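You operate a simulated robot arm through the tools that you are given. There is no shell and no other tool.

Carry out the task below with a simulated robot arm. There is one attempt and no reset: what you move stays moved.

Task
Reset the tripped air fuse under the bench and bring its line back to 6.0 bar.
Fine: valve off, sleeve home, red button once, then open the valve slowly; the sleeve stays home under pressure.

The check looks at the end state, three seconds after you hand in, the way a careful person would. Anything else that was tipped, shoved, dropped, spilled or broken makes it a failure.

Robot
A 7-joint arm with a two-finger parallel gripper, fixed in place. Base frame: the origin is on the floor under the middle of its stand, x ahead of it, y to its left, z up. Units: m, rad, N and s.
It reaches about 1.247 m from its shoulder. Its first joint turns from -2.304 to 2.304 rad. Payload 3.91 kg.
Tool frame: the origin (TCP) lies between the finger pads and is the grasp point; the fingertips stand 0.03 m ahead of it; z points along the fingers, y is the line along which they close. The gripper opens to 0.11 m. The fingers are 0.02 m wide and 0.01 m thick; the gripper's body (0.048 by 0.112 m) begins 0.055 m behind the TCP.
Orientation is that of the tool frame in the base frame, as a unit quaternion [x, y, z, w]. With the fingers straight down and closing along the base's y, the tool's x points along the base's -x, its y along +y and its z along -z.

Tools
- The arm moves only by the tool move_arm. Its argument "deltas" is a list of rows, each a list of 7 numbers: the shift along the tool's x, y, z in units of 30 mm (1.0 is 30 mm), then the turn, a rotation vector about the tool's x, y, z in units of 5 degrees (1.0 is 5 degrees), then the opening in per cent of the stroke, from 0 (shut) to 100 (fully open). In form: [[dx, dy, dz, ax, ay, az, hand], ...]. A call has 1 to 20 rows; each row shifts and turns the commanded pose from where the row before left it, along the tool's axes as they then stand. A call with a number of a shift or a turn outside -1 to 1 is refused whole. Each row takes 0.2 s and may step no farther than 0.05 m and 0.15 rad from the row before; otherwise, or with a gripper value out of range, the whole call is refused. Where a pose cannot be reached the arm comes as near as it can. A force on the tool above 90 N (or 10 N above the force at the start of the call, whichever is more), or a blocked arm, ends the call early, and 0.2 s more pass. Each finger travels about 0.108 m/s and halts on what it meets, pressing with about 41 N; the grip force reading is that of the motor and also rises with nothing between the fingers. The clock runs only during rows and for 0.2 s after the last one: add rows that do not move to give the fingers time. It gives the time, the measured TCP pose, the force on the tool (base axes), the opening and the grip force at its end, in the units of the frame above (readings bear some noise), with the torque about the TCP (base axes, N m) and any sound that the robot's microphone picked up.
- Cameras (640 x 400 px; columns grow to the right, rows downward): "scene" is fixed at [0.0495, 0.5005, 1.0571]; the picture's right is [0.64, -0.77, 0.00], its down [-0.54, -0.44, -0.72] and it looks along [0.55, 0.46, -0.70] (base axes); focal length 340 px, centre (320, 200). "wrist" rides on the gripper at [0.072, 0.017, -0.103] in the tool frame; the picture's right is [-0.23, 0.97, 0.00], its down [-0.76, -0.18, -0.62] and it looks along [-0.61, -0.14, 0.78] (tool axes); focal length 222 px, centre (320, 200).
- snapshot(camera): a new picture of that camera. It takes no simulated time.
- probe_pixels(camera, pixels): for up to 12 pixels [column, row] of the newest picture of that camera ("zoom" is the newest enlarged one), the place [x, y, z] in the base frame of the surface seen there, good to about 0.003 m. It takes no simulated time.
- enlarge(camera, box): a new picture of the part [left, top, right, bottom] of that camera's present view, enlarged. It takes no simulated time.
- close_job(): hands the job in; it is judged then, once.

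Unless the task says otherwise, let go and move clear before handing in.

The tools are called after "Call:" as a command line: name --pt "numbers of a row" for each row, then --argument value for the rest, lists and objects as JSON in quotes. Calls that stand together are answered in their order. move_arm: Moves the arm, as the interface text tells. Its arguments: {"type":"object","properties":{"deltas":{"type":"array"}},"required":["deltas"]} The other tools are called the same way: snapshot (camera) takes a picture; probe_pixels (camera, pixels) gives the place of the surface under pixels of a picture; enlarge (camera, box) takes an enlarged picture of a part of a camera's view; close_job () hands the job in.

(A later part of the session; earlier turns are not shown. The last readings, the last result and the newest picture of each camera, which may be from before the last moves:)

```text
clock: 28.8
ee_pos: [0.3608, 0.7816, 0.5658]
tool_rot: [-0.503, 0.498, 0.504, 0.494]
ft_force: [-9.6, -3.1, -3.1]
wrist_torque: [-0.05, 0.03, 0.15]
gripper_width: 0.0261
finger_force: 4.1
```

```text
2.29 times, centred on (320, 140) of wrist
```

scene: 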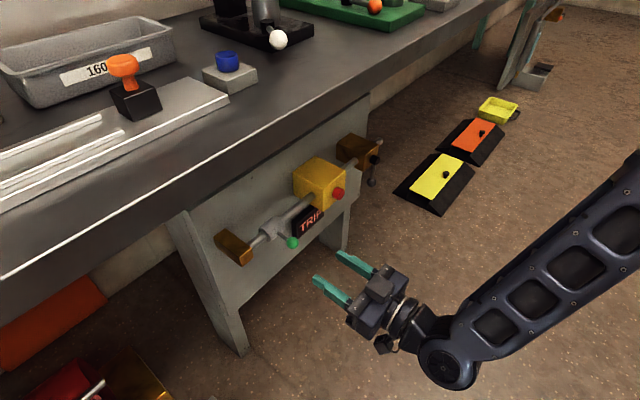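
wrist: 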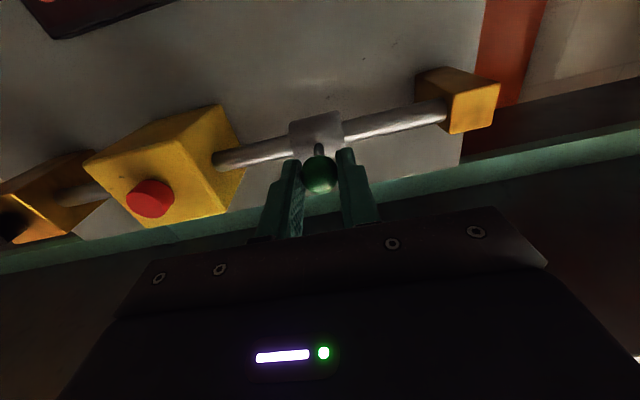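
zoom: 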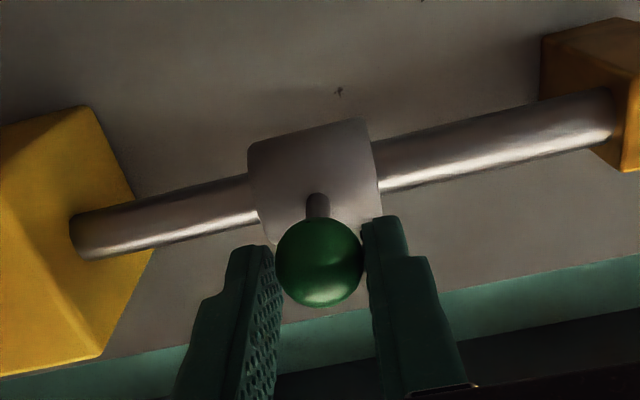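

The fingers aren't centred: only the left finger touches the knob, so the knob barely followed. I'll drop back, shift about 2.5 mm toward −x, grip firmly and retry the lift.

Call:
move_arm --pt "0.13 0 0 0 0 0 30" --pt "0 0.09 0 0 0 0 30" --pt "0 0 0 0 0 0 19" --pt "0 0 0 0 0 0 17" --pt "0 0 0 0 0 0 17"

Call:
enlarge --camera "wrist" --box '[180, 60, 460, 220]'

```text
clock: 30.0
ee_pos: [0.3583, 0.7823, 0.5636]
tool_rot: [-0.502, 0.499, 0.504, 0.495]
ft_force: [-0.5, 2.2, 1.9]
wrist_torque: [0.09, 0.04, -0.06]
gripper_width: 0.0227
finger_force: 45.0
```

```text
2.29 times, centred on (320, 140) of wrist
```

zoom: 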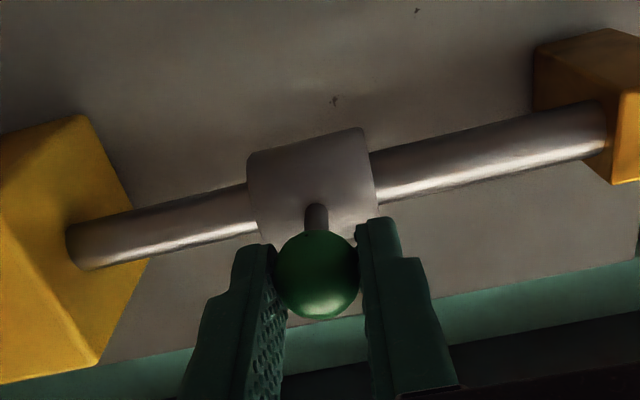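

Now the knob is firmly gripped (0.0227 m, 45 N) with almost no side force. I'll lift in small steps and read the force.

Call:
move_arm --pt "-0.1 0 0 0 0 0 17" --pt "-0.1 0 0 0 0 0 17" --pt "0 0 0 0 0 0 17"

Call:
enlarge --camera "scene" --box '[240, 180, 340, 260]'

```text
clock: 30.8
ee_pos: [0.3592, 0.7807, 0.5665]
tool_rot: [0.504, -0.499, -0.504, -0.493]
ft_force: [-1.2, 11.5, -35.8]
wrist_torque: [-0.62, 0.0, 0.05]
gripper_width: 0.0228
finger_force: 44.6
```

```text
5.00 times, centred on (290, 220) of scene
```

zoom: 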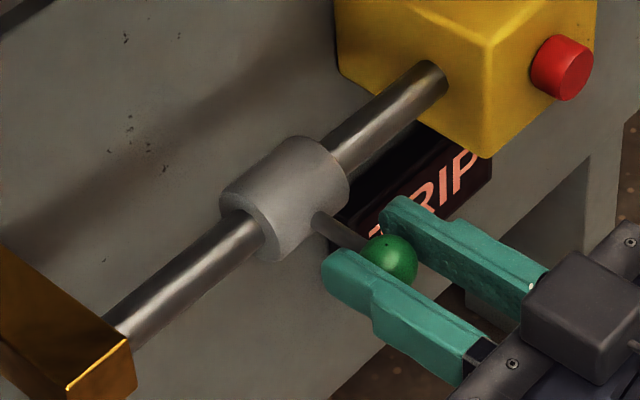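

Lifting meets −36 N, so upward is blocked. I'll go back down and test a small downward turn.

Call:
move_arm --pt "0.1 0 0 0 0 0 17" --pt "0.1 0 0 0 0 0 17" --pt "0 0 0 0 0 0 17"

Call:
move_arm --pt "0.1 0 0 0 0 0 17" --pt "0.1 0 0 0 0 0 17" --pt "0 0 0 0 0 0 17"

Call:
enlarge --camera "scene" --box '[240, 180, 340, 260]'

```text
clock: 31.6
ee_pos: [0.3597, 0.7821, 0.5647]
tool_rot: [-0.502, 0.497, 0.505, 0.496]
ft_force: [0.8, -33.4, 17.6]
wrist_torque: [0.23, -0.02, 0.04]
gripper_width: 0.0228
finger_force: 44.9
```

```text
clock: 32.4
ee_pos: [0.3577, 0.7822, 0.5582]
tool_rot: [-0.502, 0.496, 0.506, 0.495]
ft_force: [0.5, 18.3, 32.0]
wrist_torque: [0.44, 0.04, -0.06]
gripper_width: 0.023
finger_force: 45.2
```

```text
5.00 times, centred on (290, 220) of scene
```

zoom: 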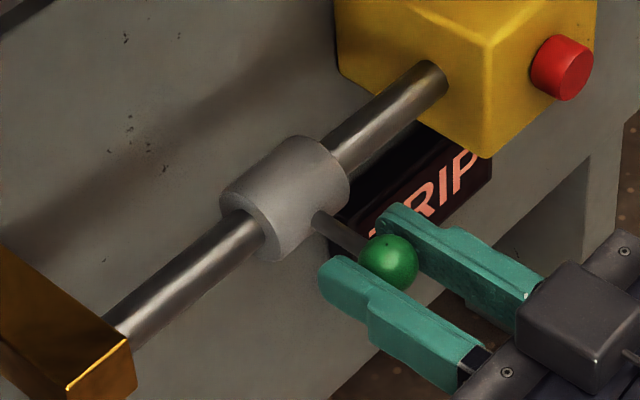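

Down is also blocked (+32 N) here, but my centring pulled the sleeve about 2 mm off its end stop. I'll bring the height back to neutral, push lightly into the stop again while gripped, then test the turn there.

Call:
move_arm --pt "-0.1 0 0 0 0 0 17" --pt "0 0 0 0 0 0 17"

Call:
move_arm --pt "0 -0.07 0 0 0 0 17" --pt "0 -0.07 0 0 0 0 17" --pt "0 0 0 0 0 0 17"

```text
clock: 33.0
ee_pos: [0.3585, 0.782, 0.5594]
tool_rot: [-0.503, 0.498, 0.504, 0.494]
ft_force: [-0.2, 36.9, 1.8]
wrist_torque: [-0.17, -0.02, 0.01]
gripper_width: 0.0229
finger_force: 44.7
```

```text
clock: 33.8
ee_pos: [0.3597, 0.7813, 0.5571]
tool_rot: [-0.504, 0.498, 0.505, 0.493]
ft_force: [-23.2, 10.8, -0.9]
wrist_torque: [-0.05, 0.0, 0.35]
gripper_width: 0.0229
finger_force: 45.3
```

The sleeve is against its end stop with 23 N. Now I'll test up, then down, by 5 mm each.

Call:
move_arm --pt "-0.09 0 0 0 0 0 17" --pt "-0.09 0 0 0 0 0 17" --pt "0 0 0 0 0 0 17"

Call:
enlarge --camera "scene" --box '[240, 180, 340, 260]'

Call:
move_arm --pt "0.09 0 0 0 0 0 17" --pt "0.09 0 0 0 0 0 17" --pt "0.09 0 0 0 0 0 17" --pt "0.09 0 0 0 0 0 17" --pt "0 0 0 0 0 0 17"

Call:
enlarge --camera "scene" --box '[240, 180, 340, 260]'

```text
clock: 34.6
ee_pos: [0.3619, 0.7804, 0.562]
tool_rot: [0.505, -0.5, -0.504, -0.492]
ft_force: [-35.0, -9.3, -35.6]
wrist_torque: [-0.61, -0.11, 0.57]
gripper_width: 0.0226
finger_force: 45.2
```

```text
5.00 times, centred on (290, 220) of scene
```

zoom: 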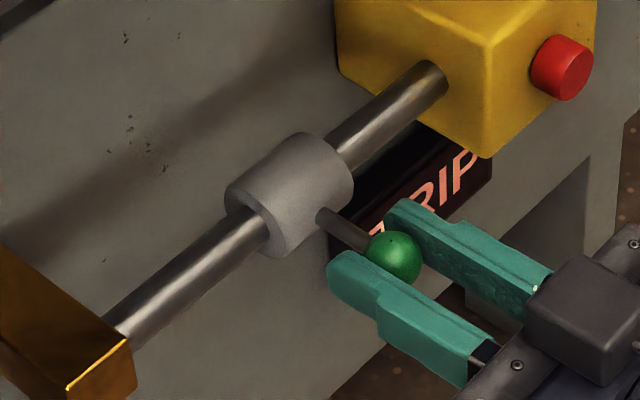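

```text
clock: 35.8
ee_pos: [0.3615, 0.7853, 0.5577]
tool_rot: [-0.502, 0.496, 0.506, 0.496]
ft_force: [-42.4, 10.7, 35.8]
wrist_torque: [0.42, 0.14, 0.42]
gripper_width: 0.0231
finger_force: 45.0
```

```text
5.00 times, centred on (290, 220) of scene
```

zoom: 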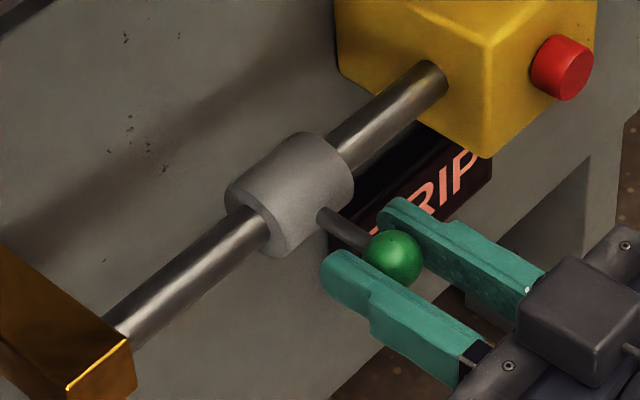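

Both directions resist to about 35 N with the knob not moving, so the sleeve doesn't turn here; it slides only. To learn which end is home I'll re-centre on the knob, then slide it left and see whether 0.327 was its other stop.

Call:
move_arm --pt "0 0 0 0 0 0 32" --pt "0 0.06 0 0 0 0 32" --pt "0 0 0 0 0 0 32"

Call:
enlarge --camera "wrist" --box '[180, 60, 460, 220]'

Call:
probe_pixels --camera "zoom" --pixels '[[320, 270], [320, 245], [320, 300], [290, 270], [350, 270], [320, 225]]'

```text
clock: 36.6
ee_pos: [0.3624, 0.7829, 0.553]
tool_rot: [-0.503, 0.498, 0.504, 0.495]
ft_force: [-0.3, 0.9, 0.5]
wrist_torque: [-0.03, -0.01, 0.01]
gripper_width: 0.0351
finger_force: 0.1
```

```text
2.29 times, centred on (320, 140) of wrist
```

zoom: 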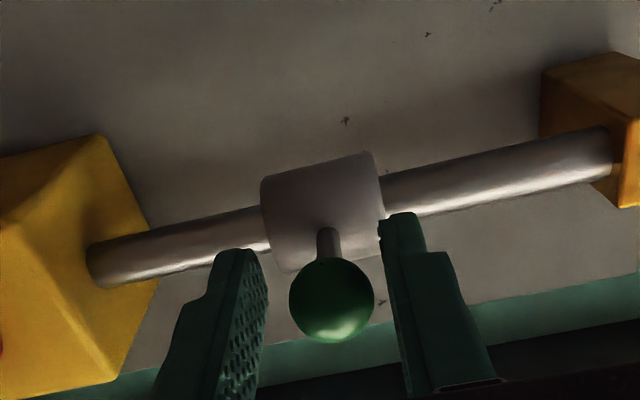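

```text
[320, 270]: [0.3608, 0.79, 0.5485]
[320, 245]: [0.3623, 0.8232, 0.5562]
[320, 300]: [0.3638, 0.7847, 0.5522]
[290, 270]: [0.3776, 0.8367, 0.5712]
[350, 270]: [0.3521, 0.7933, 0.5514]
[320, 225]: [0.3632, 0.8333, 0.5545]
```

The knob stayed put (centre about x=0.361, z=0.56) and my tool is about 7 mm low. I'll raise, centre, grip and slide toward −x.

Call:
move_arm --pt "-0.23 0.06 0 0 0 0 32" --pt "0 0 0 0 0 0 32" --pt "0 0 0 0 0 0 18" --pt "0 0 0 0 0 0 18" --pt "0 0 0 0 0 0 18"

Call:
move_arm --pt "0 0.25 0 0 0 0 18" --pt "0 0.25 0 0 0 0 18" --pt "0 0.25 0 0 0 0 18" --pt "0 0 0 0 0 0 18"

```text
clock: 37.8
ee_pos: [0.3598, 0.7835, 0.5616]
tool_rot: [-0.503, 0.498, 0.505, 0.494]
ft_force: [-0.3, 1.3, -0.1]
wrist_torque: [-0.01, 0.03, -0.02]
gripper_width: 0.0229
finger_force: 44.7
```

```text
clock: 38.8
ee_pos: [0.3353, 0.782, 0.5619]
tool_rot: [-0.503, 0.498, 0.504, 0.495]
ft_force: [0.5, 19.2, -5.1]
wrist_torque: [-0.09, 0.0, -0.03]
gripper_width: 0.0227
finger_force: 44.8
```

It slides freely left as well. I'll continue slowly past the starting position of 0.3275 and watch for a stop.

Call:
move_arm --pt "0 0.15 0 0 0 0 18" --pt "0 0.15 0 0 0 0 18" --pt "0 0 0 0 0 0 18"

Call:
move_arm --pt "0 0.1 0 0 0 0 18" --pt "0 0.1 0 0 0 0 18" --pt "0 0 0 0 0 0 18"

```text
clock: 39.6
ee_pos: [0.3271, 0.7825, 0.5618]
tool_rot: [-0.502, 0.498, 0.505, 0.495]
ft_force: [0.5, 33.5, -6.5]
wrist_torque: [0.04, -0.01, -0.07]
gripper_width: 0.0226
finger_force: 45.1
```

```text
clock: 40.4
ee_pos: [0.3213, 0.7822, 0.5616]
tool_rot: [-0.502, 0.498, 0.504, 0.495]
ft_force: [0.2, 34.9, -0.4]
wrist_torque: [0.15, 0.01, 0.03]
gripper_width: 0.0227
finger_force: 45.1
```

The sleeve goes past its starting point to 0.321 with no x force, so the start wasn't an end stop. I'll square up the slight tool tilt, relieve the y load, and keep sliding left to find the other end.

Call:
move_arm --pt "0 0 0 0 0 0 30" --pt "0 0 0 0.16 0 0 30" --pt "0 0 0 0 0 0 30"

Call:
enlarge --camera "wrist" --box '[180, 60, 460, 220]'

Call:
enlarge --camera "scene" --box '[220, 180, 340, 280]'

```text
clock: 41.2
ee_pos: [0.3216, 0.7811, 0.5601]
tool_rot: [-0.5, 0.501, 0.501, 0.498]
ft_force: [-0.7, 0.9, -1.3]
wrist_torque: [0.01, 0.04, 0.01]
gripper_width: 0.033
finger_force: 0.0
```

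```text
2.29 times, centred on (320, 140) of wrist
```

zoom: 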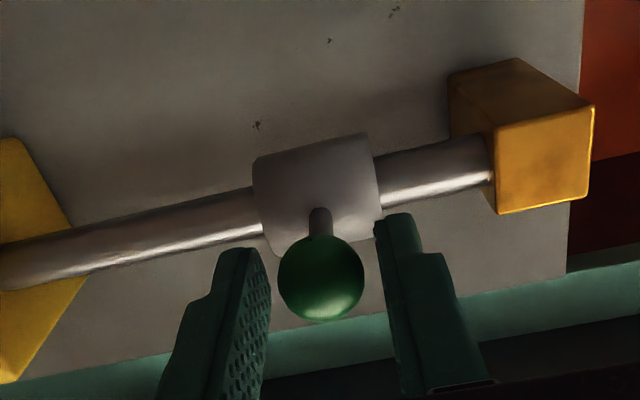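

```text
4.00 times, centred on (280, 230) of scene
```

zoom: 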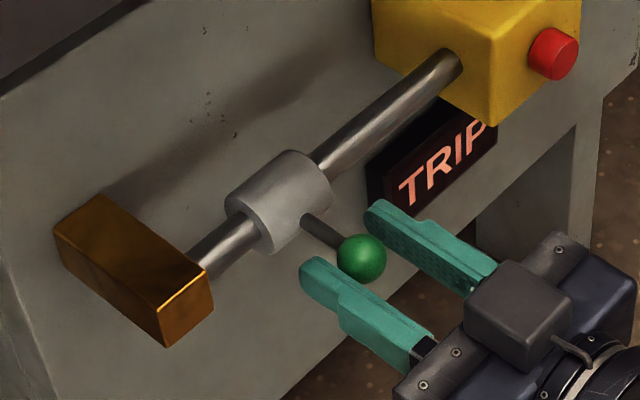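

The knob is loosely caged and forces are zero. I'll slide left with a loose cage (no squeeze) to find the left end without friction loads.

Call:
move_arm --pt "0 0 0 0 0 0 23" --pt "0 0.1 0 0 0 0 23" --pt "0 0.1 0 0 0 0 23" --pt "0 0.1 0 0 0 0 23" --pt "0 0.1 0 0 0 0 23" --pt "0 0 0 0 0 0 23"

Call:
move_arm --pt "0 0.1 0 0 0 0 23" --pt "0 0.1 0 0 0 0 23" --pt "0 0 0 0 0 0 23"

Call:
enlarge --camera "scene" --box '[220, 180, 340, 280]'

```text
clock: 42.6
ee_pos: [0.31, 0.7808, 0.5626]
tool_rot: [-0.499, 0.502, 0.501, 0.498]
ft_force: [0.0, 0.0, 0.7]
wrist_torque: [-0.01, 0.02, 0.01]
gripper_width: 0.0256
finger_force: 1.2
```

```text
clock: 43.4
ee_pos: [0.3042, 0.7816, 0.5612]
tool_rot: [-0.5, 0.501, 0.501, 0.498]
ft_force: [11.9, -3.6, -1.4]
wrist_torque: [0.0, -0.01, -0.21]
gripper_width: 0.0315
finger_force: 6.5
```

```text
4.00 times, centred on (280, 230) of scene
```

zoom: 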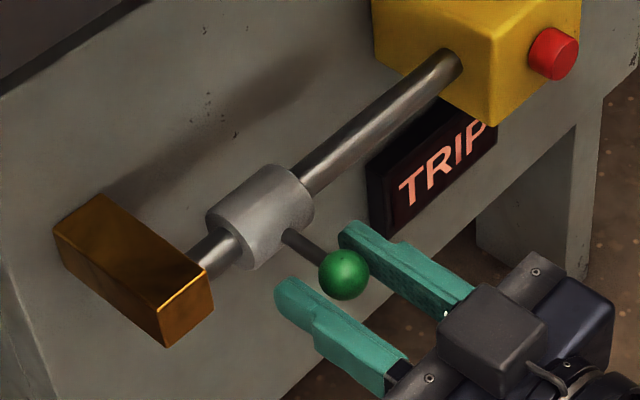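

The left end stop is at knob x≈0.308, so the sleeve slides over about 0.308–0.361. I'll re-centre and grip the knob at this left end, then test turning here.

Call:
move_arm --pt "0 0 0 0 0 0 32" --pt "0 -0.12 0 0 0 0 32" --pt "0 0 0 0 0 0 32" --pt "0 0 0 0 0 0 18" --pt "0 0 0 0 0 0 18" --pt "0 0 0 0 0 0 18"

Call:
move_arm --pt "0 0.06 0 0 0 0 18" --pt "0 0.06 0 0 0 0 18" --pt "0 0 0 0 0 0 18"

Call:
move_arm --pt "-0.08 0 0 0 0 0 18" --pt "-0.08 0 0 0 0 0 18" --pt "0 0 0 0 0 0 18"

Call:
enlarge --camera "scene" --box '[220, 180, 340, 280]'

```text
clock: 44.8
ee_pos: [0.3083, 0.7814, 0.5619]
tool_rot: [-0.499, 0.502, 0.5, 0.499]
ft_force: [17.9, 1.5, -2.3]
wrist_torque: [-0.06, -0.03, -0.28]
gripper_width: 0.023
finger_force: 45.5
```

```text
clock: 45.6
ee_pos: [0.3077, 0.7817, 0.5616]
tool_rot: [-0.497, 0.503, 0.499, 0.501]
ft_force: [53.1, -1.4, 1.1]
wrist_torque: [0.1, -0.16, -0.74]
gripper_width: 0.0226
finger_force: 44.9
```

```text
clock: 46.4
ee_pos: [0.3079, 0.7799, 0.5634]
tool_rot: [-0.499, 0.504, 0.499, 0.498]
ft_force: [59.4, 12.4, -36.2]
wrist_torque: [-0.56, 0.07, -0.78]
gripper_width: 0.0228
finger_force: 45.1
```

```text
4.00 times, centred on (280, 230) of scene
```

zoom: 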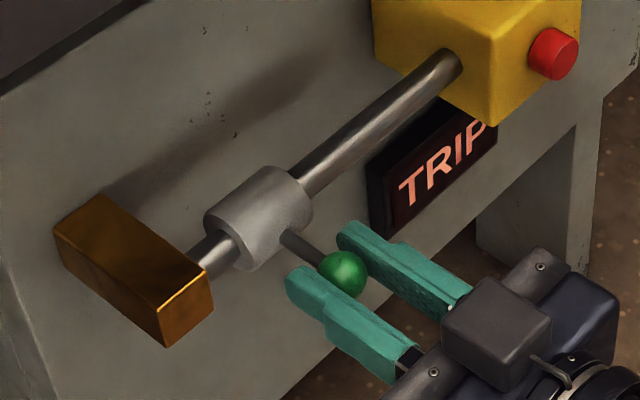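

Turning up at the left end is blocked too. I'll relieve the x load and test downward here.

Call:
move_arm --pt "0.08 -0.06 0 0 0 0 18" --pt "0.08 -0.06 0 0 0 0 18" --pt "0.08 0 0 0 0 0 18" --pt "0.08 0 0 0 0 0 18" --pt "0 0 0 0 0 0 18"

Call:
enlarge --camera "scene" --box '[220, 180, 340, 280]'

```text
clock: 47.6
ee_pos: [0.3082, 0.7829, 0.5613]
tool_rot: [-0.497, 0.5, 0.502, 0.501]
ft_force: [33.7, 2.5, 37.0]
wrist_torque: [0.52, -0.18, -0.4]
gripper_width: 0.0228
finger_force: 45.0
```

```text
4.00 times, centred on (280, 230) of scene
```

zoom: 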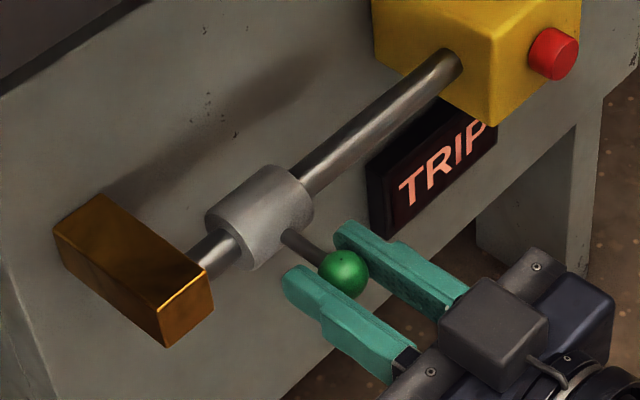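

The sleeve does not turn at either end, so it is a pure slider and home should be the fuse-side end. I'll loosen to a cage, re-centre in height and push the sleeve right until it meets that stop again.

Call:
move_arm --pt "0 0 0 0 0 0 32" --pt "-0.08 0 0 0 0 0 32" --pt "-0.04 0 0 0 0 0 24" --pt "0 0 0 0 0 0 24"

Call:
move_arm --pt "0 -0.25 0 0 0 0 24" --pt "0 -0.25 0 0 0 0 24" --pt "0 -0.25 0 0 0 0 24" --pt "0 -0.25 0 0 0 0 24" --pt "0 -0.25 0 0 0 0 24" --pt "0 -0.25 0 0 0 0 24" --pt "0 0 0 0 0 0 24"

Call:
enlarge --camera "wrist" --box '[180, 60, 460, 220]'

```text
clock: 48.6
ee_pos: [0.3077, 0.7807, 0.5589]
tool_rot: [-0.5, 0.501, 0.501, 0.498]
ft_force: [4.7, -1.4, -1.5]
wrist_torque: [-0.03, 0.05, -0.05]
gripper_width: 0.0284
finger_force: 2.0
```

```text
clock: 50.2
ee_pos: [0.3529, 0.7805, 0.5588]
tool_rot: [-0.499, 0.502, 0.501, 0.498]
ft_force: [-0.4, -0.4, -0.3]
wrist_torque: [-0.03, 0.02, 0.04]
gripper_width: 0.0266
finger_force: 0.0
```

```text
2.29 times, centred on (320, 140) of wrist
```

zoom: 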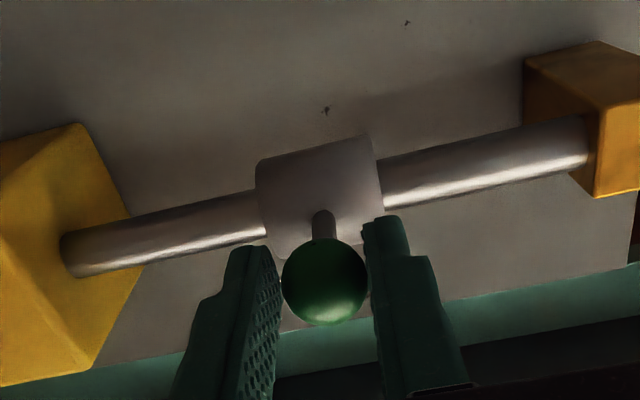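

The sleeve followed to about 0.353 with no force. Now I'll push on in small steps into the right-hand stop.

Call:
move_arm --pt "0 -0.12 0 0 0 0 24" --pt "0 -0.12 0 0 0 0 24" --pt "0 0 0 0 0 0 24"

Call:
move_arm --pt "0 -0.1 0 0 0 0 24" --pt "0 -0.1 0 0 0 0 24" --pt "0 0 0 0 0 0 24"

```text
clock: 51.0
ee_pos: [0.3613, 0.7817, 0.5602]
tool_rot: [-0.5, 0.501, 0.501, 0.498]
ft_force: [-0.5, -0.4, -0.6]
wrist_torque: [-0.01, 0.03, -0.02]
gripper_width: 0.0268
finger_force: 0.3
```

```text
clock: 51.8
ee_pos: [0.3632, 0.7809, 0.5594]
tool_rot: [-0.5, 0.501, 0.501, 0.498]
ft_force: [-11.9, -3.7, 0.5]
wrist_torque: [0.01, 0.02, 0.22]
gripper_width: 0.0322
finger_force: 5.6
```

The sleeve is at the fuse-side stop again (−12 N at x≈0.361). I'll open the fingers, back straight out, and turn the wrist back +90° to get a good look at the fuse, sleeve and display before pressing anything.

Call:
move_arm --pt "0 0 0 0 0 0 36" --pt "0 0 0 0 0 0 36" --pt "0 0 -0.4 0 0 0 36" --pt "0 0 -0.8 0 0 0 36" --pt "0 0 -0.8 0 0 0 36" --pt "0 0 -0.8 0 0 0 36" --pt "0 0 -0.8 0 0 0 36" --pt "0 0 -0.8 0 0 0 36" --pt "0 0 -0.8 0 0 0 36"

Call:
move_arm --pt "0 0 0 0 0 1 36" --pt "0 0 0 0 0 1 36" --pt "0 0 0 0 0 1 36" --pt "0 0 0 0 0 1 36" --pt "0 0 0 0 0 1 36" --pt "0 0 0 0 0 1 36" --pt "0 0 0 0 0 1 36" --pt "0 0 0 0 0 1 36" --pt "0 0 0 0 0 1 36" --pt "0 0 0 0 0 1 36" --pt "0 0 0 0 0 1 36" --pt "0 0 0 0 0 1 36" --pt "0 0 0 0 0 1 36" --pt "0 0 0 0 0 1 36" --pt "0 0 0 0 0 1 36" --pt "0 0 0 0 0 1 36" --pt "0 0 0 0 0 1 36" --pt "0 0 0 0 0 1 36"

Call:
snapshot --camera "wrist"

Call:
snapshot --camera "scene"

```text
clock: 53.8
ee_pos: [0.3633, 0.6259, 0.5595]
tool_rot: [-0.499, 0.502, 0.501, 0.498]
ft_force: [0.3, -0.4, -0.3]
wrist_torque: [-0.01, -0.01, 0.01]
gripper_width: 0.0396
finger_force: 0.1
```

```text
clock: 57.6
ee_pos: [0.366, 0.6257, 0.5593]
tool_rot: [0.001, 0.708, 0.706, -0.002]
ft_force: [0.0, 0.0, 0.6]
wrist_torque: [0.02, -0.01, 0.01]
gripper_width: 0.0395
finger_force: 0.1
```

```text
taken
```

wrist: 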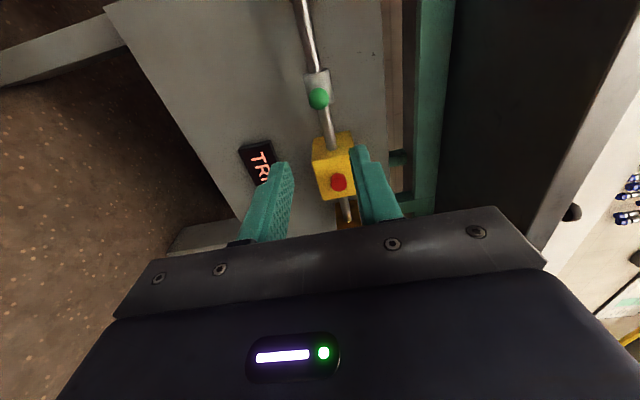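

```text
taken
```

scene: 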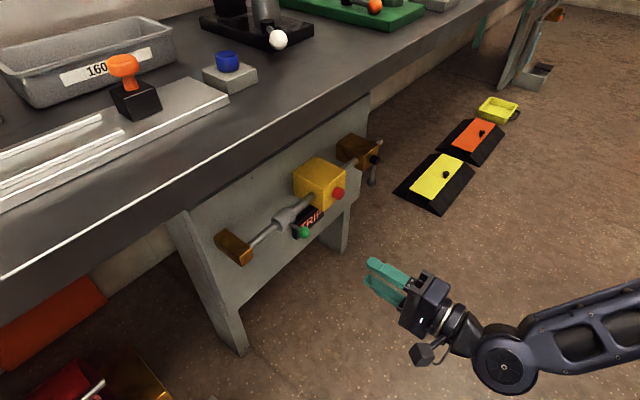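

I'll enlarge both views to check the sleeve position and look for any marks or changes.

Call:
enlarge --camera "wrist" --box '[220, 0, 420, 220]'

Call:
enlarge --camera "scene" --box '[225, 150, 365, 265]'

Call:
probe_pixels --camera "zoom" --pixels '[[358, 368], [262, 310], [365, 270], [250, 290], [330, 265], [405, 195], [300, 240], [345, 340], [200, 320], [520, 200], [480, 210], [330, 320]]'

```text
1.82 times, centred on (320, 110) of wrist
```

zoom: 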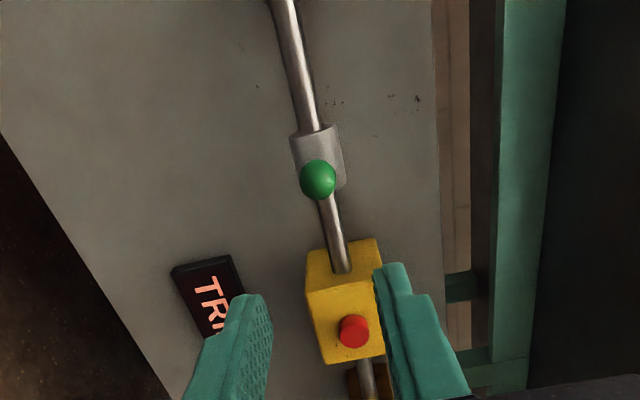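

```text
3.48 times, centred on (295, 208) of scene
```

zoom: 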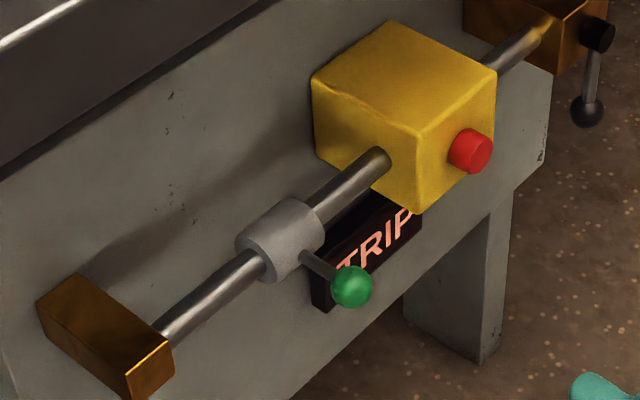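

```text
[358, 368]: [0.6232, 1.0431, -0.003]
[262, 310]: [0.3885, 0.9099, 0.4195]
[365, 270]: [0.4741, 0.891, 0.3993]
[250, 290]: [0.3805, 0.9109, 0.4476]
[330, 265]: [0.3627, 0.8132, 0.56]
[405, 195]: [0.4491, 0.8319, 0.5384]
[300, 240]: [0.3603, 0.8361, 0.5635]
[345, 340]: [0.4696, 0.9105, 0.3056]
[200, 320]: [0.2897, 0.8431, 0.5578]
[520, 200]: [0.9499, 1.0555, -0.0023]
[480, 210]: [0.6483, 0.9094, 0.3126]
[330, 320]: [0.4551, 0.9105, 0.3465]
```

The sleeve rests about 0.06 m short of the fuse and the display still says TRIP, so before pressing the button I want to rule out a turning slot somewhere along its travel. With fingers now closing vertically, I'll approach the knob and cage it above and below.

Call:
move_arm --pt "0.17 0.02 0.8 0 0 0 36" --pt "0 0 0.8 0 0 0 36" --pt "0 0 0.8 0 0 0 36" --pt "0 0 0.8 0 0 0 36" --pt "0 0 0.8 0 0 0 36" --pt "0 0 0.8 0 0 0 36" --pt "0 0 0.37 0 0 0 36" --pt "0 0 0 0 0 0 36"

Call:
snapshot --camera "wrist"

Call:
enlarge --camera "scene" --box '[225, 150, 365, 265]'

```text
clock: 59.4
ee_pos: [0.3603, 0.7802, 0.5601]
tool_rot: [0.002, 0.707, 0.707, -0.001]
ft_force: [0.4, -0.6, 0.1]
wrist_torque: [0.0, -0.01, -0.03]
gripper_width: 0.0396
finger_force: 0.0
```

```text
taken
```

wrist: 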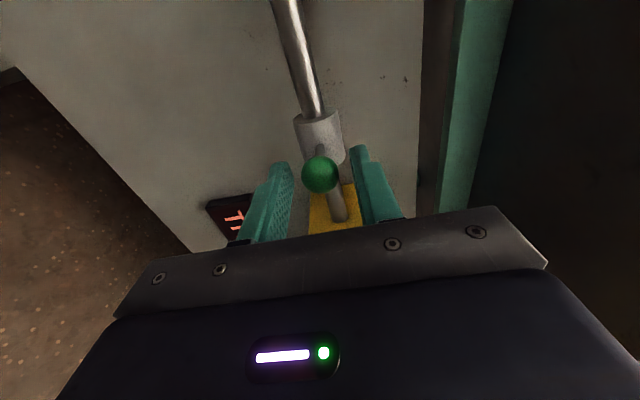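

```text
3.48 times, centred on (295, 208) of scene
```

zoom: 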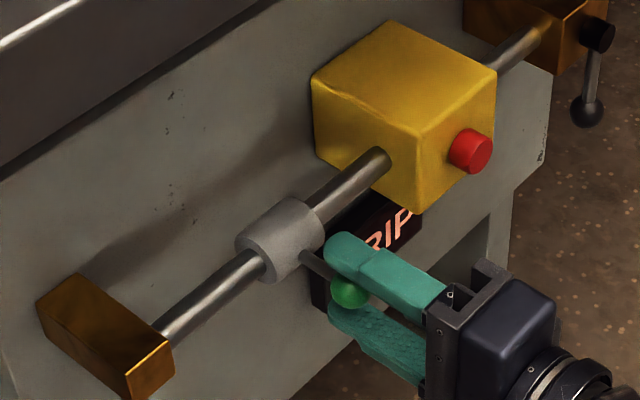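

The fingers straddle the knob above and below. I'll grip it, push up slightly, and read where it goes.

Call:
move_arm --pt "0 0 0 0 0 0 18" --pt "0 0 0 0 0 0 18" --pt "0 0 0 0 0 0 18"

Call:
move_arm --pt "0 0.1 0 0 0 0 18" --pt "0 0 0 0 0 0 18"

```text
clock: 60.2
ee_pos: [0.3593, 0.7808, 0.5602]
tool_rot: [0.002, 0.707, 0.707, -0.001]
ft_force: [-0.6, 3.8, 1.2]
wrist_torque: [-0.02, 0.02, 0.02]
gripper_width: 0.0226
finger_force: 45.2
```

```text
clock: 60.8
ee_pos: [0.3595, 0.7811, 0.5597]
tool_rot: [0.001, 0.709, 0.705, -0.002]
ft_force: [-0.2, 21.8, -28.3]
wrist_torque: [-0.4, -0.03, -0.08]
gripper_width: 0.0228
finger_force: 45.2
```

There is a 28 N upward bias with no movement. I'll slide left with this bias, checking whether the height jumps anywhere along the travel.

Call:
move_arm --pt "0.1 0 0 0 0 0 18" --pt "0.1 0 0 0 0 0 18" --pt "0.1 0 0 0 0 0 18"

Call:
move_arm --pt "0.1 0 0 0 0 0 18" --pt "0.1 0 0 0 0 0 18" --pt "0.1 0 0 0 0 0 18"

Call:
move_arm --pt "0.1 0 0 0 0 0 18" --pt "0.1 0 0 0 0 0 18" --pt "0.1 0 0 0 0 0 18"

Call:
move_arm --pt "0.1 0 0 0 0 0 18" --pt "0.1 0 0 0 0 0 18" --pt "0.1 0 0 0 0 0 18"

Call:
move_arm --pt "0.1 0 0 0 0 0 18" --pt "0.1 0 0 0 0 0 18" --pt "0.1 0 0 0 0 0 18"

```text
clock: 61.6
ee_pos: [0.3501, 0.7803, 0.5607]
tool_rot: [0.001, 0.709, 0.705, -0.002]
ft_force: [1.3, 34.8, -49.4]
wrist_torque: [-0.52, -0.01, -0.34]
gripper_width: 0.0228
finger_force: 45.1
```

```text
clock: 62.4
ee_pos: [0.3425, 0.78, 0.5607]
tool_rot: [0.001, 0.709, 0.705, -0.001]
ft_force: [0.0, -13.8, -48.9]
wrist_torque: [-0.86, 0.0, -0.34]
gripper_width: 0.0227
finger_force: 44.8
```

```text
clock: 63.2
ee_pos: [0.3331, 0.779, 0.5586]
tool_rot: [0.001, 0.709, 0.705, -0.003]
ft_force: [0.7, -34.2, -42.8]
wrist_torque: [-0.87, -0.01, -0.46]
gripper_width: 0.0229
finger_force: 44.6
```

```text
clock: 64.0
ee_pos: [0.3255, 0.7791, 0.5605]
tool_rot: [0.0, 0.709, 0.705, -0.002]
ft_force: [0.9, 9.9, -59.7]
wrist_torque: [-0.88, -0.06, -0.18]
gripper_width: 0.0226
finger_force: 45.0
```

```text
clock: 64.8
ee_pos: [0.3161, 0.7808, 0.5599]
tool_rot: [0.001, 0.709, 0.705, -0.002]
ft_force: [1.0, 9.3, -61.9]
wrist_torque: [-0.88, 0.01, -0.29]
gripper_width: 0.0228
finger_force: 45.1
```

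No upward slot anywhere (height stayed 0.560). I'll switch to a downward bias and slide back right.

Call:
move_arm --pt "0 -0.15 0 0 0 0 18" --pt "0 -0.15 0 0 0 0 18" --pt "0 0 0 0 0 0 18"

Call:
move_arm --pt "-0.1 0 0 0 0 0 18" --pt "-0.1 0 0 0 0 0 18" --pt "-0.1 0 0 0 0 0 18"

Call:
move_arm --pt "-0.1 0 0 0 0 0 18" --pt "-0.1 0 0 0 0 0 18" --pt "-0.1 0 0 0 0 0 18"

Call:
move_arm --pt "-0.1 0 0 0 0 0 18" --pt "-0.1 0 0 0 0 0 18" --pt "-0.1 0 0 0 0 0 18"

Call:
move_arm --pt "-0.1 0 0 0 0 0 18" --pt "-0.1 0 0 0 0 0 18" --pt "-0.1 0 0 0 0 0 18"

```text
clock: 65.6
ee_pos: [0.3176, 0.7819, 0.5603]
tool_rot: [0.003, 0.705, 0.709, 0.0]
ft_force: [0.7, -30.3, 35.3]
wrist_torque: [0.58, -0.01, 0.41]
gripper_width: 0.023
finger_force: 45.2
```

```text
clock: 66.4
ee_pos: [0.326, 0.7822, 0.5598]
tool_rot: [0.002, 0.705, 0.709, -0.001]
ft_force: [-0.2, -6.5, 76.7]
wrist_torque: [1.09, -0.04, 0.77]
gripper_width: 0.023
finger_force: 44.9
```

```text
clock: 67.2
ee_pos: [0.3342, 0.7817, 0.5609]
tool_rot: [0.003, 0.705, 0.709, -0.001]
ft_force: [-0.9, 4.0, 73.5]
wrist_torque: [0.95, 0.01, 0.16]
gripper_width: 0.0228
finger_force: 45.0
```

```text
clock: 68.0
ee_pos: [0.3428, 0.7808, 0.5602]
tool_rot: [0.003, 0.705, 0.709, -0.001]
ft_force: [-0.1, -9.0, 72.8]
wrist_torque: [0.97, 0.03, 0.26]
gripper_width: 0.0228
finger_force: 45.3
```

```text
clock: 68.8
ee_pos: [0.3523, 0.7827, 0.56]
tool_rot: [0.002, 0.704, 0.71, -0.001]
ft_force: [-0.4, 9.6, 70.3]
wrist_torque: [0.87, 0.03, 0.32]
gripper_width: 0.023
finger_force: 45.2
```

The sleeve never turns even under 70 N, so it is a plain slider. I'll relieve the bias, slide it right to the fuse-side stop and seat it.

Call:
move_arm --pt "0 0.13 0 0 0 0 18" --pt "0 0.13 0 0 0 0 18" --pt "0 0 0 0 0 0 30" --pt "0 0 0 0 0 0 30"

Call:
move_arm --pt "0 0 0 0 0 0 18" --pt "0 0 0 0 0 0 18" --pt "0 0 0 0 0 0 18" --pt "-0.15 0 0 0 0 0 18" --pt "-0.15 0 0 0 0 0 18" --pt "-0.1 0 0 0 0 0 18" --pt "0 0 0 0 0 0 18"

```text
clock: 69.8
ee_pos: [0.3524, 0.7803, 0.561]
tool_rot: [0.001, 0.708, 0.706, -0.002]
ft_force: [-0.5, 0.2, 0.3]
wrist_torque: [-0.03, 0.0, -0.03]
gripper_width: 0.0328
finger_force: 0.1
```

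```text
clock: 71.4
ee_pos: [0.3614, 0.7808, 0.5602]
tool_rot: [0.0, 0.709, 0.705, -0.003]
ft_force: [-19.7, 12.4, -35.0]
wrist_torque: [-0.49, 0.03, 0.52]
gripper_width: 0.0226
finger_force: 44.8
```

It is at the stop with −20 N. I'll push a little more to seat it fully, then open the fingers without dragging it and back out.

Call:
move_arm --pt "-0.06 -0.03 0 0 0 0 18" --pt "-0.06 -0.03 0 0 0 0 18" --pt "0 0 0 0 0 0 18"

Call:
move_arm --pt "0 0 0 0 0 0 36" --pt "0 0 0 0 0 0 36" --pt "0 0 0 0 0 0 36" --pt "0 0 -0.5 0 0 0 36" --pt "0 0 -0.8 0 0 0 36" --pt "0 0 -0.8 0 0 0 36" --pt "0 0 -0.8 0 0 0 36" --pt "0 0 -0.8 0 0 0 36" --pt "0 0 0 0 0 0 36"

Call:
snapshot --camera "wrist"

Call:
enlarge --camera "scene" --box '[225, 150, 365, 265]'

Call:
probe_pixels --camera "zoom" --pixels '[[350, 288], [290, 235], [318, 255], [470, 152], [478, 140], [455, 160], [485, 165], [460, 138]]'

```text
clock: 72.2
ee_pos: [0.3657, 0.7797, 0.5602]
tool_rot: [0.002, 0.708, 0.706, -0.003]
ft_force: [-37.8, -1.9, -22.0]
wrist_torque: [-0.36, -0.02, 0.64]
gripper_width: 0.0225
finger_force: 45.3
```

```text
clock: 74.2
ee_pos: [0.3687, 0.6696, 0.5613]
tool_rot: [0.002, 0.708, 0.707, -0.002]
ft_force: [-0.7, 0.6, 0.2]
wrist_torque: [-0.02, 0.01, 0.03]
gripper_width: 0.0395
finger_force: 0.0
```

```text
taken
```

wrist: 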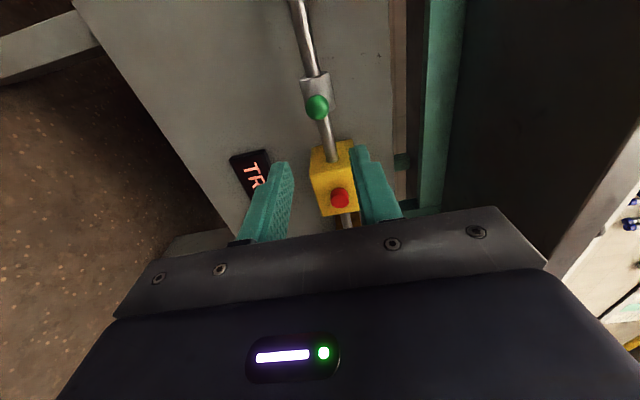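

```text
3.48 times, centred on (295, 208) of scene
```

zoom: 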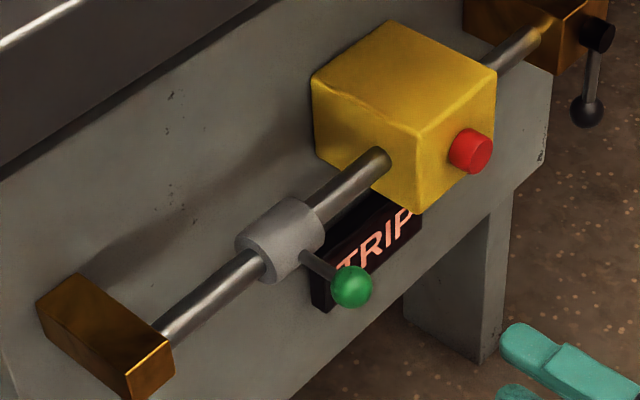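

```text
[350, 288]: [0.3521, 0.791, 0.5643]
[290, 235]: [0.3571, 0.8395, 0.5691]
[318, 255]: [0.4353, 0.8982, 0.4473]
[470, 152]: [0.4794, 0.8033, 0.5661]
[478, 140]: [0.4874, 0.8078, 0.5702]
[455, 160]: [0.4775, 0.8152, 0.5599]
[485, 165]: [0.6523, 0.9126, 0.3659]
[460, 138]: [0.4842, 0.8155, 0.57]
```

The sleeve stays at the fuse-side stop (centre x≈0.36). Next I'll shut the fingers and line up in front of the red button, centre about (0.485, 0.803, 0.560).

Call:
move_arm --pt "-0.776 0 0 0 0 0 20" --pt "-0.776 0 0 0 0 0 0" --pt "-0.776 0 0 0 0 0 0" --pt "-0.776 0 0 0 0 0 0" --pt "-0.776 0 0 0 0 0 0" --pt "0 0 0.6 0 0 0 0" --pt "0 0 0.6 0 0 0 0" --pt "0 0 0.6 0 0 0 0" --pt "0 0 0 0 0 0 0"

Call:
snapshot --camera "wrist"

Call:
enlarge --camera "wrist" --box '[240, 60, 400, 220]'

Call:
enlarge --camera "scene" --box '[260, 130, 400, 245]'

```text
clock: 76.2
ee_pos: [0.484, 0.7234, 0.5595]
tool_rot: [0.001, 0.708, 0.706, -0.002]
ft_force: [-0.5, -0.5, -0.5]
wrist_torque: [-0.03, -0.02, 0.03]
gripper_width: 0.0001
finger_force: 37.5
```

```text
taken
```

wrist: 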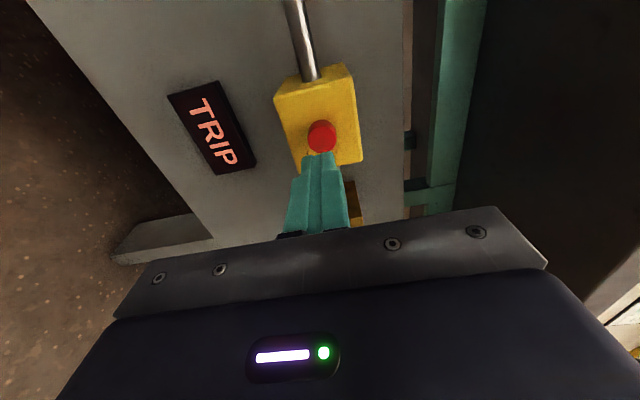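

```text
2.50 times, centred on (320, 140) of wrist
```

zoom: 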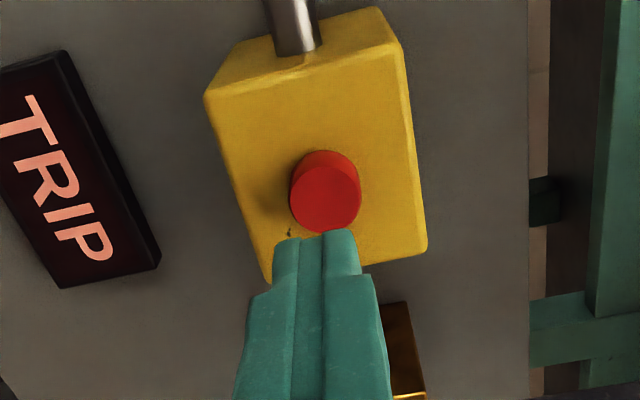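

```text
3.48 times, centred on (330, 188) of scene
```

zoom: 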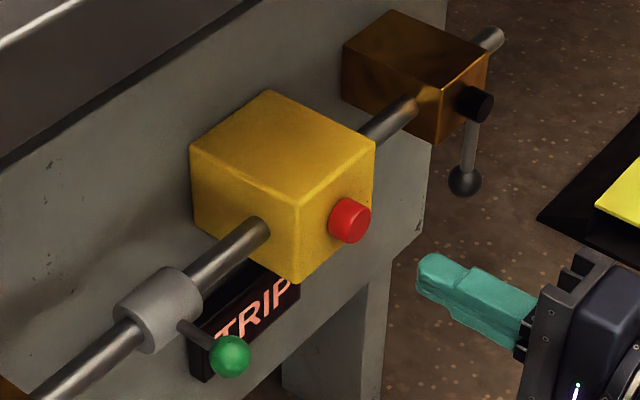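

The display still reads TRIP. I'll measure the button face precisely before the single press.

Call:
enlarge --camera "wrist" --box '[240, 60, 400, 220]'

Call:
probe_pixels --camera "zoom" --pixels '[[327, 200], [300, 200], [355, 200], [325, 175], [325, 222], [325, 158], [310, 185], [345, 215], [310, 255], [345, 250]]'

```text
2.50 times, centred on (320, 140) of wrist
```

zoom: 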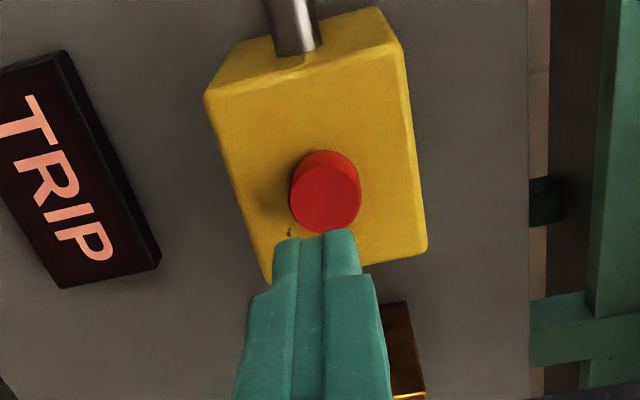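

```text
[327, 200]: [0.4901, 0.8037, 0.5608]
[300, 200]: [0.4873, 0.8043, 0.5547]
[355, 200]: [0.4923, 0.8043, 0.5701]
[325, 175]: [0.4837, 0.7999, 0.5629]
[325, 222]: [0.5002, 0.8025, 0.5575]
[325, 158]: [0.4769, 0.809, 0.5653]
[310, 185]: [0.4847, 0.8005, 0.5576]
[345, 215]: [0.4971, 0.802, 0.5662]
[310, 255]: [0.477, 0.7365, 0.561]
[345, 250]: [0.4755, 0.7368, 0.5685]
```

The button face is centred at about (0.489, 0.802, 0.561). I'll align by 4 mm and come up close without touching (tips at y≈0.795).

Call:
move_arm --pt "-0.15 0.05 0.45 0 0 0 0" --pt "0 0 0.45 0 0 0 0" --pt "0 0 0.45 0 0 0 0" --pt "0 0 0 0 0 0 0"

Call:
enlarge --camera "wrist" --box '[240, 60, 400, 220]'

Call:
enlarge --camera "scene" --box '[280, 140, 400, 240]'

```text
clock: 77.2
ee_pos: [0.4874, 0.7634, 0.5608]
tool_rot: [0.002, 0.708, 0.707, -0.002]
ft_force: [-0.1, -0.8, 0.5]
wrist_torque: [0.0, -0.01, 0.0]
gripper_width: 0.0
finger_force: 37.8
```

```text
2.50 times, centred on (320, 140) of wrist
```

zoom: 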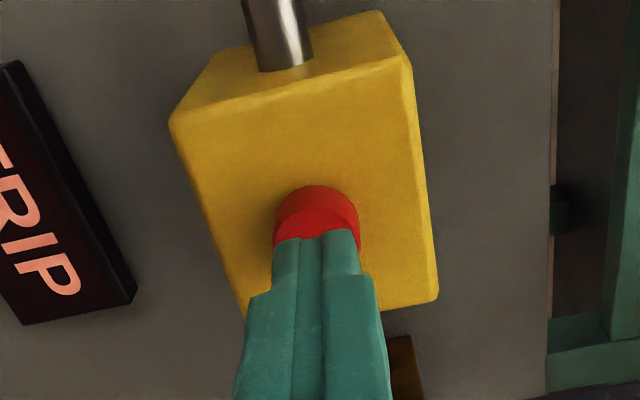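

```text
4.00 times, centred on (340, 190) of scene
```

zoom: 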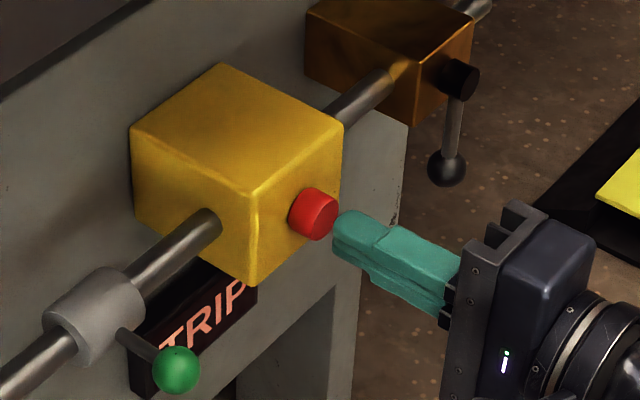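

The fingertips are aligned with the button, about 8 mm off it. I'll press in one steady forward motion and watch for force and a click.

Call:
move_arm --pt "0 0 0.1 0 0 0 0" --pt "0 0 0.1 0 0 0 0" --pt "0 0 0.08 0 0 0 0" --pt "0 0 0.08 0 0 0 0" --pt "0 0 0.08 0 0 0 0"

Call:
enlarge --camera "scene" --box '[280, 140, 400, 240]'

```text
clock: 78.4
ee_pos: [0.489, 0.7777, 0.5604]
tool_rot: [0.002, 0.707, 0.707, -0.002]
ft_force: [0.7, -3.4, 0.3]
wrist_torque: [0.05, 0.01, -0.07]
gripper_width: 0.0004
finger_force: 37.7
```

```text
4.00 times, centred on (340, 190) of scene
```

zoom: 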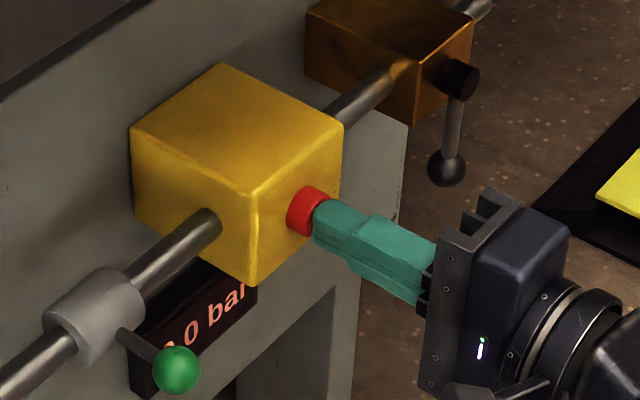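

The display changed from TRIP to "0.0 bar", so the button registered with the sleeve home. I'll retract straight back now.

Call:
move_arm --pt "0 0 -0.3 0 0 0 0" --pt "0 0 -0.6 0 0 0 0" --pt "0 0 -0.8 0 0 0 0" --pt "0 0 -0.8 0 0 0 0" --pt "0 0 -0.8 0 0 0 0" --pt "0 0 0 0 0 0 0"

Call:
snapshot --camera "wrist"

Call:
enlarge --camera "scene" --box '[225, 130, 400, 270]'

```text
clock: 79.8
ee_pos: [0.4876, 0.6772, 0.5617]
tool_rot: [0.002, 0.708, 0.706, -0.002]
ft_force: [0.4, 0.9, 0.2]
wrist_torque: [-0.01, -0.02, 0.02]
gripper_width: 0.0001
finger_force: 37.7
```

```text
taken
```

wrist: 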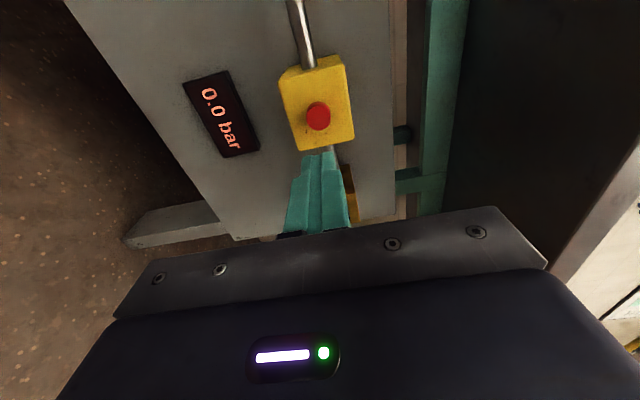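

```text
2.86 times, centred on (312, 200) of scene
```

zoom: 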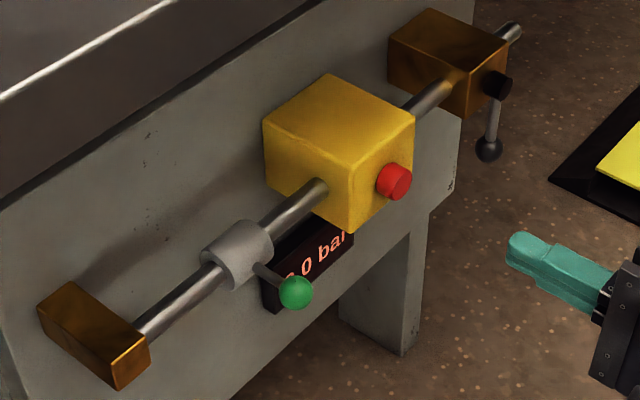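

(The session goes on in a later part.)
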